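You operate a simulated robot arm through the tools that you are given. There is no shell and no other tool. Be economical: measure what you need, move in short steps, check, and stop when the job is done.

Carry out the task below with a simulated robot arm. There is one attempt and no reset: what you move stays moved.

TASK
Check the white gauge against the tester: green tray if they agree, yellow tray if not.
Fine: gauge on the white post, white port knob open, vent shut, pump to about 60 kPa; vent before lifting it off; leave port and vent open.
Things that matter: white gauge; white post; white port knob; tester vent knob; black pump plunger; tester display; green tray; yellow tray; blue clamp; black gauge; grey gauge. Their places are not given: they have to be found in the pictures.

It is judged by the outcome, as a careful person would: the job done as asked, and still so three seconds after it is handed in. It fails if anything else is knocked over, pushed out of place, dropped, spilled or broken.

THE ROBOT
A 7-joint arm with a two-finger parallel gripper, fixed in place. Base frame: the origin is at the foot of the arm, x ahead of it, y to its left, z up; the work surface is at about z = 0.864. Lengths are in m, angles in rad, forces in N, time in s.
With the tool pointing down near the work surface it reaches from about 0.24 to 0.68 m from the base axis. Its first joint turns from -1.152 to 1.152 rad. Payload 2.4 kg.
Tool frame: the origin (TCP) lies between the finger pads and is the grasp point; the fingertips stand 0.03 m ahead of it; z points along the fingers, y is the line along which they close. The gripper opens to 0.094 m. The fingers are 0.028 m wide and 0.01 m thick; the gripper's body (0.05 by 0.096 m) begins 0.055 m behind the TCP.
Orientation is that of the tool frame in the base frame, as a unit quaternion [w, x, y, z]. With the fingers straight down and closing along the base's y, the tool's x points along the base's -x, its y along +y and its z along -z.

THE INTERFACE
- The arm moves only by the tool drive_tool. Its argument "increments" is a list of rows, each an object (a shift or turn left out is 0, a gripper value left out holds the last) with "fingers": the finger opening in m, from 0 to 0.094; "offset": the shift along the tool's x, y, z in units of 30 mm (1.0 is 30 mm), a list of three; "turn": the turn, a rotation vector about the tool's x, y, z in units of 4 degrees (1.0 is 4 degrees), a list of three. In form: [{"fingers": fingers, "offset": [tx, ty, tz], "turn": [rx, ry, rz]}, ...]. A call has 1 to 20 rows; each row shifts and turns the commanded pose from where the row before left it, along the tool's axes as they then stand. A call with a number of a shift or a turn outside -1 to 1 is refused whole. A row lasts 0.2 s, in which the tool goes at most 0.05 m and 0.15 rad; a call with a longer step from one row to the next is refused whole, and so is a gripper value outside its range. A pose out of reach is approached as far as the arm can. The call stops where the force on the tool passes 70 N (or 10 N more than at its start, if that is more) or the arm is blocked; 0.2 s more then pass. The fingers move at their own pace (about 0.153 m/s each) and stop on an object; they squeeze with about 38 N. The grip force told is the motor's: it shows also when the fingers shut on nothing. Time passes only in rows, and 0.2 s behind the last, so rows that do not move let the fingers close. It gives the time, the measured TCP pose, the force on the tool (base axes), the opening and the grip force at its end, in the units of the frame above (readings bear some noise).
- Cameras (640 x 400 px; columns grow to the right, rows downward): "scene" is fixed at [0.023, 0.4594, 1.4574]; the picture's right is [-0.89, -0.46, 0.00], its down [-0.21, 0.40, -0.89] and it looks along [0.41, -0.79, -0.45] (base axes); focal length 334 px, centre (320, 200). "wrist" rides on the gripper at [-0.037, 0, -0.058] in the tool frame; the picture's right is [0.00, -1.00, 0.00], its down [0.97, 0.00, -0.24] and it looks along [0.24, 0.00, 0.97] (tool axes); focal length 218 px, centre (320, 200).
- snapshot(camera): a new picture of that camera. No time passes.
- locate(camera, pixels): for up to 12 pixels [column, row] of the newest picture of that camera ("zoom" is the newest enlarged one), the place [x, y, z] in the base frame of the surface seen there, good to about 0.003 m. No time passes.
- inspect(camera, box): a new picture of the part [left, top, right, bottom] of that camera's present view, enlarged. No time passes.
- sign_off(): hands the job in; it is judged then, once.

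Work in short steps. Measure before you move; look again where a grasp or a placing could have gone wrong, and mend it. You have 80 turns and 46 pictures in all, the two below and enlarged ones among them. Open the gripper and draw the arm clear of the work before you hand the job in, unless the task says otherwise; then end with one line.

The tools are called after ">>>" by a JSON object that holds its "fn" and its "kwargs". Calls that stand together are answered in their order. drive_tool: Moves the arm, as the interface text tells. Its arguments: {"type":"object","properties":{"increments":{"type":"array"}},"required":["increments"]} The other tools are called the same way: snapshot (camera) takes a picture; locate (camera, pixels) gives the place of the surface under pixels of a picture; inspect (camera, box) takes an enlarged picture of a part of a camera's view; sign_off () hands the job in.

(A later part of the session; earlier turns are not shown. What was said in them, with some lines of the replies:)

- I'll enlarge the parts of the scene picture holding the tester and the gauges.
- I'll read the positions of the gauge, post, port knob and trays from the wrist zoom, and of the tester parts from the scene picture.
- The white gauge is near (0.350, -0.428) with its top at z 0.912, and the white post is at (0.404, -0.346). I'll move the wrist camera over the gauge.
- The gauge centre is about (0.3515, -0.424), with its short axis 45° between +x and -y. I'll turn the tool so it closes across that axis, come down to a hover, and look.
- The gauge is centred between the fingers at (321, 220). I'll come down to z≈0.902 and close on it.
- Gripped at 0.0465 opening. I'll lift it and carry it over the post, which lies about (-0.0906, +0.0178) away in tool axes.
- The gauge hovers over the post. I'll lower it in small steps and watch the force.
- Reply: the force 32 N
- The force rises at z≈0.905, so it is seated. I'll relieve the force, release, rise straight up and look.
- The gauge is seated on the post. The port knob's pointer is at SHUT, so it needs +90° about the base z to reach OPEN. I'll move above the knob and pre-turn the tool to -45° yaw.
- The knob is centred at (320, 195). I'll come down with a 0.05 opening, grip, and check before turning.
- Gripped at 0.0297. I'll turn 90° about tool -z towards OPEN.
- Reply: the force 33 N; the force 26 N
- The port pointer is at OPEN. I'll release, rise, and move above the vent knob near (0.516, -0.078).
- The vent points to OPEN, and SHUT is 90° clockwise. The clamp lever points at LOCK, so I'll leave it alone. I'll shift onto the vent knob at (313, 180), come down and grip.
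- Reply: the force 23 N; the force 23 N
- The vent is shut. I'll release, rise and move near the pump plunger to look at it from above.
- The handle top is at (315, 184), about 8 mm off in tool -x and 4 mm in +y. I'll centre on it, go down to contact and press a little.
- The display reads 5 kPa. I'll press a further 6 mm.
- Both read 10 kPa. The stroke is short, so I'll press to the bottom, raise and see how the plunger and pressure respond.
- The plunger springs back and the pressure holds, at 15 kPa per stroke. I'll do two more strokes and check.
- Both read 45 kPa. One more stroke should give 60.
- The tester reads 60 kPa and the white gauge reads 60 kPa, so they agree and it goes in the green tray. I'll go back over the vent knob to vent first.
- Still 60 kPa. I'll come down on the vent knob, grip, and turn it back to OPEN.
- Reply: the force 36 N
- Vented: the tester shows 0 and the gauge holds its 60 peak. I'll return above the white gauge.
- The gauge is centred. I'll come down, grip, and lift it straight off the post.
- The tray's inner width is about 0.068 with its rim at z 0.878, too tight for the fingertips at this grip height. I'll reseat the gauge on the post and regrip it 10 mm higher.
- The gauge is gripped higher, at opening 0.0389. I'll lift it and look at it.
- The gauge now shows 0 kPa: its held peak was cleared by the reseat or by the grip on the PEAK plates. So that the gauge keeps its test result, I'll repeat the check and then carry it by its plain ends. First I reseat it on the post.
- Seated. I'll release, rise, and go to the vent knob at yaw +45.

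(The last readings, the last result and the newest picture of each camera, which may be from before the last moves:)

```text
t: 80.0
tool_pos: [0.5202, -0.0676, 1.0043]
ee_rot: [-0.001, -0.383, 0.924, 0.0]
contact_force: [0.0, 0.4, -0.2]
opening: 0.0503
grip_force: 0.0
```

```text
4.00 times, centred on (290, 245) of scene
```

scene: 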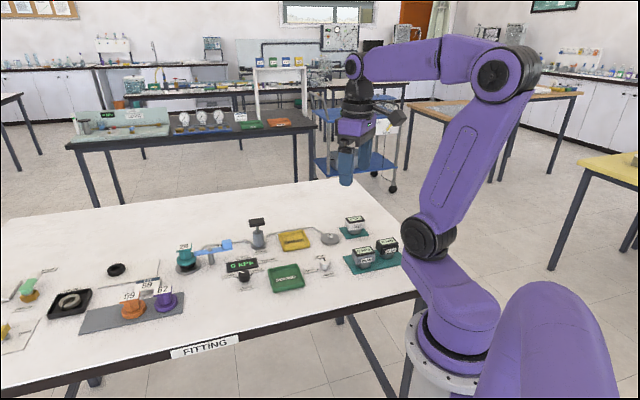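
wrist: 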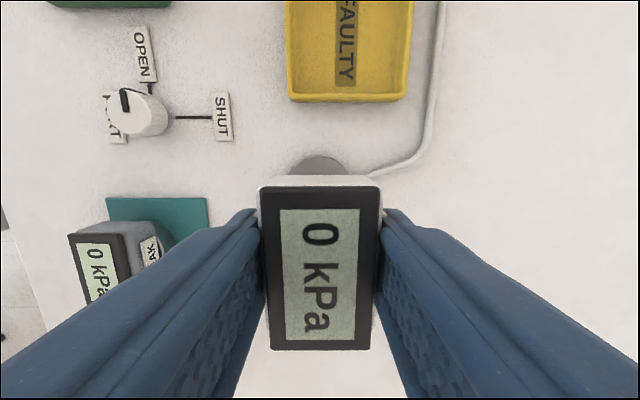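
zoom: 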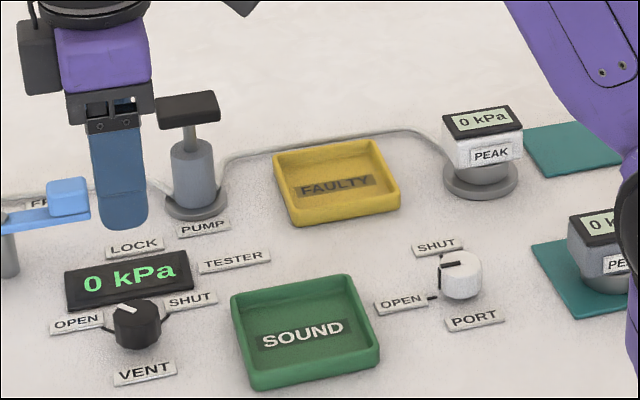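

The gauge is seated and the port open. I'll come down on the vent knob and turn it shut as before.

>>> {"fn": "drive_tool", "kwargs": {"increments": [{"offset": [0, 0, 0.8]}, {"offset": [0, 0, 0.8]}, {"offset": [0, 0, 0.9]}, {"offset": [0, 0, 0.87]}, {}, {"fingers": 0}, {}, {}]}}

>>> {"fn": "drive_tool", "kwargs": {"increments": [{"turn": [0, 0, 0.9]}, {"turn": [0, 0, 0.9]}, {"turn": [0, 0, 0.9]}, {"turn": [0, 0, 0.9]}, {"turn": [0, 0, 0.9]}, {"turn": [0, 0, 0.9]}, {"turn": [0, 0, 0.9]}, {"turn": [0, 0, 0.9]}, {"turn": [0, 0, 0.9]}, {"turn": [0, 0, 0.9]}, {"turn": [0, 0, 0.9]}, {"turn": [0, 0, 0.9]}, {}]}}

>>> {"fn": "drive_tool", "kwargs": {"increments": [{"turn": [0, 0, 0.9]}, {"turn": [0, 0, 0.9]}, {"turn": [0, 0, 0.9]}, {"turn": [0, 0, 0.9]}, {"turn": [0, 0, 0.9]}, {"turn": [0, 0, 0.9]}, {"turn": [0, 0, 0.9]}, {"turn": [0, 0, 0.9]}, {"turn": [0, 0, 0.9]}, {"turn": [0, 0, 0.9]}, {"turn": [0, 0, 0.9]}, {"turn": [0, 0, 0.9]}, {"turn": [0, 0, 0.9]}, {}]}}

```text
t: 81.8
tool_pos: [0.5195, -0.0674, 0.9028]
ee_rot: [-0.003, -0.384, 0.923, 0.002]
contact_force: [-13.2, 11.7, 2.1]
opening: 0.0292
grip_force: 45.1
```

```text
t: 84.6
tool_pos: [0.5207, -0.0674, 0.904]
ee_rot: [-0.002, -0.016, 1.0, 0.001]
contact_force: [-13.9, 22.5, -6.0]
opening: 0.0289
grip_force: 44.8
```

```text
t: 87.6
tool_pos: [0.52, -0.0668, 0.9022]
ee_rot: [-0.002, 0.382, 0.924, -0.001]
contact_force: [-8.5, 22.7, -8.4]
opening: 0.0288
grip_force: 44.9
```

Vent turned to SHUT. I'll release, rise and go to just above the plunger.

>>> {"fn": "drive_tool", "kwargs": {"increments": [{"fingers": 0.05}, {}, {"offset": [0, 0, -0.8]}, {"offset": [0, 0, -0.9]}, {"offset": [0, 0, -0.9]}, {"offset": [0, 0, -0.9]}, {"offset": [0, 0, -0.9]}, {"offset": [0, 0, -0.8]}, {"fingers": 0, "offset": [-0.839, -0.332, 0]}, {"offset": [-0.839, -0.332, 0]}, {"offset": [-0.839, -0.332, 0]}, {"offset": [-0.839, -0.332, 0]}, {"offset": [-0.839, -0.332, 0]}, {"offset": [-0.839, -0.332, 0]}, {}, {"offset": [0, 0, 0.9]}, {"offset": [0, 0, 0.9]}, {}]}}

```text
t: 91.4
tool_pos: [0.5847, -0.2177, 1.0068]
ee_rot: [0.0, 0.382, 0.924, 0.0]
contact_force: [-0.5, -0.5, -0.7]
opening: 0.0001
grip_force: 32.6
```

>>> {"fn": "drive_tool", "kwargs": {"increments": [{"offset": [0, 0, 0.3]}, {"offset": [0, 0, 0.4]}, {"offset": [0, 0, 0.4]}, {"offset": [0, 0, 0.4]}, {}, {"offset": [0, 0, -0.6]}, {"offset": [0, 0, -0.6]}, {}, {"offset": [0, 0, 0.4]}, {"offset": [0, 0, 0.4]}, {"offset": [0, 0, 0.4]}, {}, {"offset": [0, 0, -0.6]}, {"offset": [0, 0, -0.6]}, {}]}}

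>>> {"fn": "drive_tool", "kwargs": {"increments": [{"offset": [0, 0, 0.4]}, {"offset": [0, 0, 0.4]}, {"offset": [0, 0, 0.4]}, {}, {"offset": [0, 0, -0.6]}, {"offset": [0, 0, -0.6]}, {}]}}

>>> {"fn": "inspect", "kwargs": {"camera": "scene", "box": [210, 200, 370, 290]}}

```text
t: 94.6
tool_pos: [0.5847, -0.2178, 0.9969]
ee_rot: [0.0, 0.384, 0.924, 0.0]
contact_force: [0.0, -0.2, 0.1]
opening: 0.0001
grip_force: 33.1
```

```text
t: 96.2
tool_pos: [0.5855, -0.2174, 0.9954]
ee_rot: [-0.001, 0.383, 0.924, 0.0]
contact_force: [-0.2, 1.0, 0.2]
opening: 0.0
grip_force: 33.2
```

```text
4.00 times, centred on (290, 245) of scene
```

zoom: 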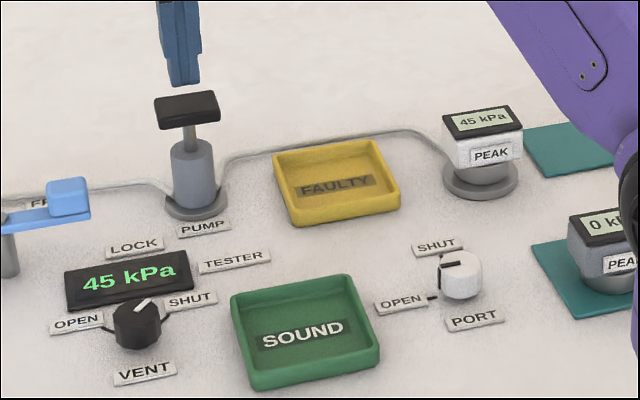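

Both read 45 kPa. One more stroke, then check.

>>> {"fn": "drive_tool", "kwargs": {"increments": [{"offset": [0, 0, 0.4]}, {"offset": [0, 0, 0.4]}, {"offset": [0, 0, 0.4]}, {}, {"offset": [0, 0, -0.6]}, {"offset": [0, 0, -0.6]}, {}, {}]}}

>>> {"fn": "inspect", "kwargs": {"camera": "scene", "box": [210, 200, 370, 290]}}

```text
t: 98.0
tool_pos: [0.5849, -0.2184, 0.9953]
ee_rot: [0.0, 0.383, 0.924, 0.0]
contact_force: [1.2, -0.8, 0.2]
opening: 0.0
grip_force: 32.8
```

```text
4.00 times, centred on (290, 245) of scene
```

zoom: 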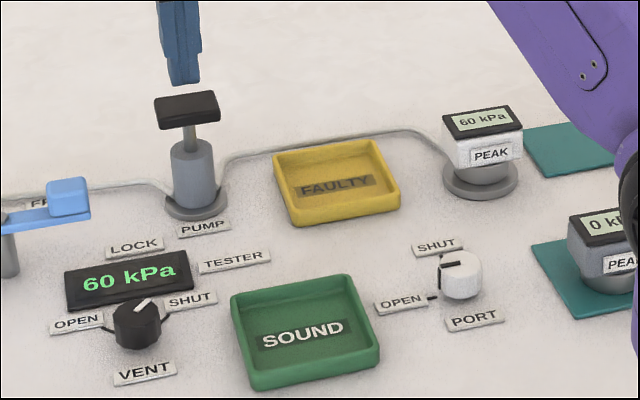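

Both read 60 kPa again. I'll go back to the vent knob, grip it, and turn it to OPEN.

>>> {"fn": "drive_tool", "kwargs": {"increments": [{"offset": [0, 0, -0.9]}, {"offset": [0, 0, -0.9]}, {"fingers": 0.05, "offset": [0.845, 0.338, 0]}, {"offset": [0.845, 0.338, 0]}, {"offset": [0.845, 0.338, 0]}, {"offset": [0.845, 0.338, 0]}, {"offset": [0.845, 0.338, 0]}, {"offset": [0.845, 0.338, 0]}, {}, {"offset": [0, 0, 0.9]}, {"offset": [0, 0, 0.9]}, {}]}}

>>> {"fn": "drive_tool", "kwargs": {"increments": [{"offset": [0, 0, 0.8]}, {"offset": [0, 0, 0.8]}, {"offset": [0, 0, 0.8]}, {"offset": [0, 0, 0.65]}, {}, {"fingers": 0}, {}, {}]}}

```text
t: 100.6
tool_pos: [0.5215, -0.0686, 0.9971]
ee_rot: [0.0, 0.382, 0.924, 0.0]
contact_force: [-0.4, 0.0, 0.0]
opening: 0.0501
grip_force: 0.1
```

```text
t: 102.4
tool_pos: [0.5203, -0.0674, 0.9052]
ee_rot: [0.0, 0.383, 0.924, 0.0]
contact_force: [-1.8, -1.3, -5.4]
opening: 0.0287
grip_force: 44.8
```

>>> {"fn": "drive_tool", "kwargs": {"increments": [{"turn": [0, 0, -0.9]}, {"turn": [0, 0, -0.9]}, {"turn": [0, 0, -0.9]}, {"turn": [0, 0, -0.9]}, {"turn": [0, 0, -0.9]}, {"turn": [0, 0, -0.9]}, {"turn": [0, 0, -0.9]}, {"turn": [0, 0, -0.9]}, {"turn": [0, 0, -0.9]}, {"turn": [0, 0, -0.9]}, {"turn": [0, 0, -0.9]}, {"turn": [0, 0, -0.9]}, {}]}}

>>> {"fn": "drive_tool", "kwargs": {"increments": [{"turn": [0, 0, -0.9]}, {"turn": [0, 0, -0.9]}, {"turn": [0, 0, -0.9]}, {"turn": [0, 0, -0.9]}, {"turn": [0, 0, -0.9]}, {"turn": [0, 0, -0.9]}, {"turn": [0, 0, -0.9]}, {"turn": [0, 0, -0.9]}, {"turn": [0, 0, -0.9]}, {"turn": [0, 0, -0.9]}, {"turn": [0, 0, -0.9]}, {"turn": [0, 0, -0.9]}, {"turn": [0, 0, -0.9]}, {}, {"fingers": 0.05}, {}, {"offset": [0, 0, -0.7]}, {"offset": [0, 0, -0.9]}, {"offset": [0, 0, -0.9]}, {"offset": [0, 0, -0.9]}]}}

>>> {"fn": "inspect", "kwargs": {"camera": "scene", "box": [210, 200, 370, 290]}}

```text
t: 105.2
tool_pos: [0.5209, -0.0677, 0.9042]
ee_rot: [0.0, 0.015, 1.0, 0.0]
contact_force: [5.2, 2.9, 5.1]
opening: 0.029
grip_force: 44.9
```

```text
t: 109.4
tool_pos: [0.5191, -0.0678, 1.0079]
ee_rot: [-0.001, -0.382, 0.924, 0.001]
contact_force: [0.6, 0.1, 0.6]
opening: 0.0497
grip_force: 0.0
```

```text
4.00 times, centred on (290, 245) of scene
```

zoom: 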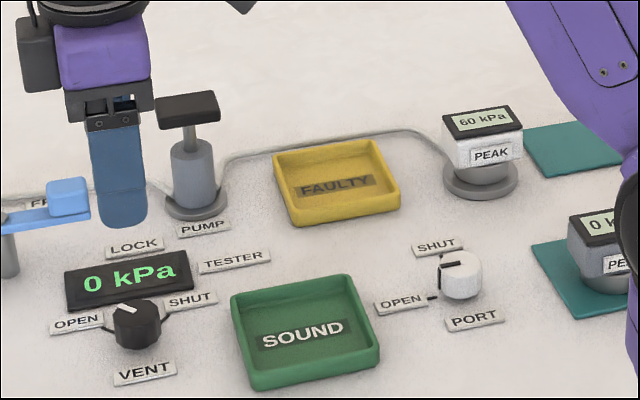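

Vented: the tester shows 0 and the gauge holds 60. I'll move above the gauge and turn to yaw -45 to grip its plain ends.

>>> {"fn": "drive_tool", "kwargs": {"increments": [{"fingers": 0.075, "offset": [0.93, -0.385, 0]}, {"offset": [0.93, -0.385, 0]}, {"offset": [0.93, -0.385, 0]}, {"offset": [0.93, -0.385, 0]}, {"offset": [0.93, -0.385, 0]}, {"offset": [0.93, -0.385, 0]}, {"offset": [0.93, -0.385, 0]}, {"offset": [0.93, -0.385, 0]}, {"offset": [0.93, -0.385, 0]}, {"offset": [0.93, -0.385, 0]}, {"turn": [0, 0, 1]}, {"turn": [0, 0, 1]}, {"turn": [0, 0, 1]}, {"turn": [0, 0, 1]}, {"turn": [0, 0, 1]}, {"turn": [0, 0, 1]}, {"turn": [0, 0, 1]}, {"turn": [0, 0, 1]}, {"turn": [0, 0, 1]}, {"turn": [0, 0, 1]}]}}

>>> {"fn": "drive_tool", "kwargs": {"increments": [{"turn": [0, 0, 1]}, {"turn": [0, 0, 1]}, {"turn": [0, 0, 1]}, {"turn": [0, 0, 1]}, {"turn": [0, 0, 1]}, {"turn": [0, 0, 1]}, {"turn": [0, 0, 1]}, {"turn": [0, 0, 1]}, {"turn": [0, 0, 1]}, {"turn": [0, 0, 1]}, {"turn": [0, 0, 1]}, {"turn": [0, 0, 1]}, {"turn": [0, 0, 0.5]}, {"offset": [0, 0, 0.8]}, {}]}}

>>> {"fn": "snapshot", "kwargs": {"camera": "wrist"}}

```text
t: 113.6
tool_pos: [0.4055, -0.3464, 1.0081]
ee_rot: [-0.001, -0.043, 0.999, 0.0]
contact_force: [0.3, -0.1, -0.6]
opening: 0.0752
grip_force: 0.1
```

```text
t: 116.8
tool_pos: [0.4056, -0.3469, 0.983]
ee_rot: [0.0, 0.383, 0.924, 0.0]
contact_force: [0.5, 0.7, -0.1]
opening: 0.075
grip_force: 0.0
```

```text
4 pictures are left
```

wrist: 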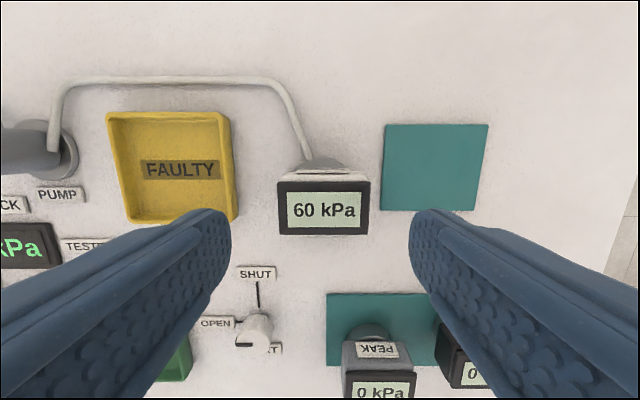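

The gauge is centred at (323, 208). I'll come down to TCP z≈0.915, grip its ends and lift.

>>> {"fn": "drive_tool", "kwargs": {"increments": [{"fingers": 0.068, "offset": [0, -0.06, 0.7]}, {"offset": [0, 0, 0.7]}, {"offset": [0, 0, 0.5]}, {"offset": [0, 0, 0.33]}, {}, {"fingers": 0}, {}, {}, {}]}}

>>> {"fn": "drive_tool", "kwargs": {"increments": [{"offset": [0, 0, -0.3]}, {"offset": [0, 0, -0.5]}, {"offset": [0, 0, -0.8]}, {"offset": [0, 0, -0.8]}, {}]}}

>>> {"fn": "snapshot", "kwargs": {"camera": "wrist"}}

```text
t: 118.8
tool_pos: [0.4038, -0.3485, 0.9181]
ee_rot: [0.001, 0.382, 0.924, 0.001]
contact_force: [0.6, -0.4, 0.4]
opening: 0.0553
grip_force: 38.7
```

```text
t: 120.0
tool_pos: [0.404, -0.3489, 0.9887]
ee_rot: [0.0, 0.383, 0.924, 0.001]
contact_force: [0.4, -0.1, -0.4]
opening: 0.0553
grip_force: 38.3
```

```text
3 pictures are left
```

wrist: 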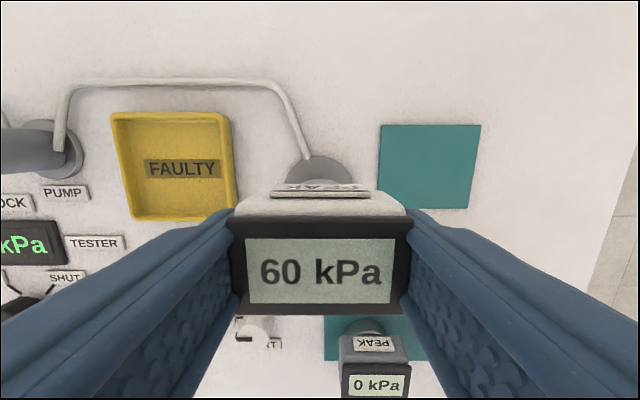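

The gauge still shows 60 kPa. I'll carry it over the green tray, centre about (0.4275, -0.1185), and verify from above.

>>> {"fn": "drive_tool", "kwargs": {"increments": [{"offset": [0.608, 0.747, 0]}, {"offset": [0.608, 0.747, 0]}, {"offset": [0.608, 0.747, 0]}, {"offset": [0.608, 0.747, 0]}, {"offset": [0.608, 0.747, 0]}, {"offset": [0.608, 0.747, 0]}, {"offset": [0.608, 0.747, 0]}, {"offset": [0.608, 0.747, 0]}, {"offset": [0, 0, 0.8]}, {"offset": [0, 0, 0.5]}, {}]}}

>>> {"fn": "inspect", "kwargs": {"camera": "scene", "box": [245, 220, 325, 300]}}

```text
t: 122.4
tool_pos: [0.4282, -0.1188, 0.95]
ee_rot: [0.0, 0.383, 0.924, 0.0]
contact_force: [-0.2, -0.1, -0.6]
opening: 0.0553
grip_force: 38.2
```

```text
5.00 times, centred on (285, 260) of scene
```

zoom: 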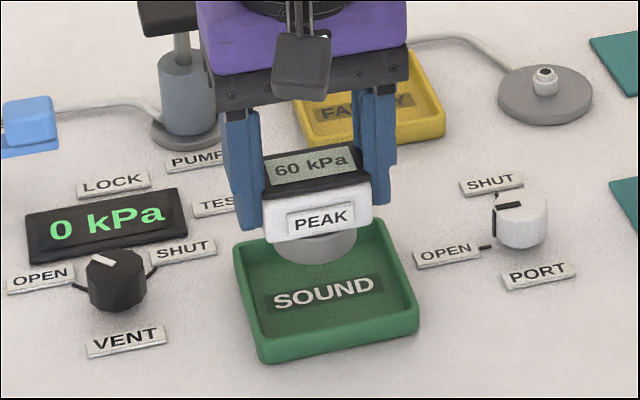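

The projected landing is within about 4 mm of the tray centre at (324, 290). I'll nudge 3 mm in tool -y and lower it gently.

>>> {"fn": "drive_tool", "kwargs": {"increments": [{"offset": [0.03, -0.1, 0.3]}, {"offset": [0, 0, 0.3]}, {"offset": [0, 0, 0.3]}, {"offset": [0, 0, 0.15]}, {}]}}

>>> {"fn": "drive_tool", "kwargs": {"increments": [{"offset": [0, 0, 0.06]}, {"offset": [0, 0, 0.04]}, {}]}}

```text
t: 123.6
tool_pos: [0.4252, -0.1198, 0.918]
ee_rot: [-0.001, 0.383, 0.924, -0.001]
contact_force: [-0.6, 0.5, -1.0]
opening: 0.0548
grip_force: 37.9
```

```text
t: 124.4
tool_pos: [0.4251, -0.1192, 0.9154]
ee_rot: [0.0, 0.382, 0.924, 0.0]
contact_force: [0.0, 0.1, -1.0]
opening: 0.0553
grip_force: 37.5
```

>>> {"fn": "drive_tool", "kwargs": {"increments": [{"offset": [0, 0, 0.05]}, {}]}}

>>> {"fn": "drive_tool", "kwargs": {"increments": [{"offset": [0, 0, 0.04]}, {}]}}

```text
t: 125.0
tool_pos: [0.4234, -0.1195, 0.9144]
ee_rot: [-0.001, 0.383, 0.924, 0.0]
contact_force: [-0.1, -1.2, -1.9]
opening: 0.0553
grip_force: 37.8
```

```text
t: 125.6
tool_pos: [0.4254, -0.1196, 0.912]
ee_rot: [0.0, 0.383, 0.924, 0.001]
contact_force: [-4.7, 1.6, 12.2]
opening: 0.0551
grip_force: 38.3
```

Contact at 12 N, so it is on the tray floor. I'll release, rise straight up and away, and check.

>>> {"fn": "drive_tool", "kwargs": {"increments": [{"fingers": 0.07}, {}, {}, {"offset": [0, 0, -0.5]}, {"offset": [0, 0, -0.9]}, {"offset": [0, 0, -0.9]}, {"offset": [0, 0, -0.9]}, {"offset": [0, 0, -0.9]}, {"offset": [0, -0.9, -0.9]}, {"offset": [0, -0.9, -0.5]}, {"offset": [0, -0.9, 0]}, {"offset": [0, -0.9, 0]}, {}]}}

>>> {"fn": "inspect", "kwargs": {"camera": "scene", "box": [210, 200, 370, 290]}}

```text
t: 128.4
tool_pos: [0.3479, -0.1964, 1.0772]
ee_rot: [0.0, 0.383, 0.924, 0.0]
contact_force: [0.7, -1.1, -0.2]
opening: 0.0699
grip_force: 0.1
```

```text
4.00 times, centred on (290, 245) of scene
```

zoom: 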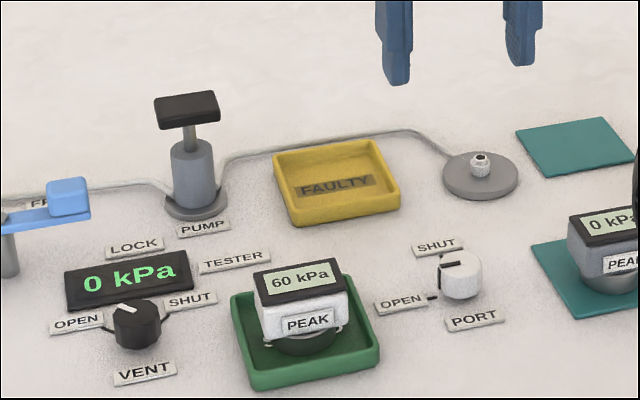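

The gauge sits upright in the green tray showing its 60 kPa peak. The vent and port are open and the arm is clear.

>>> {"fn": "sign_off", "kwargs": {}}

```text
The job is handed in.
```

The white gauge and the tester both read 60 kPa, so they agree and the gauge is in the green tray; it was vented before lifting, and the port and vent are open. I ran the check twice, because my first lift and reseat cleared the gauge's held peak; it now shows 60 kPa.
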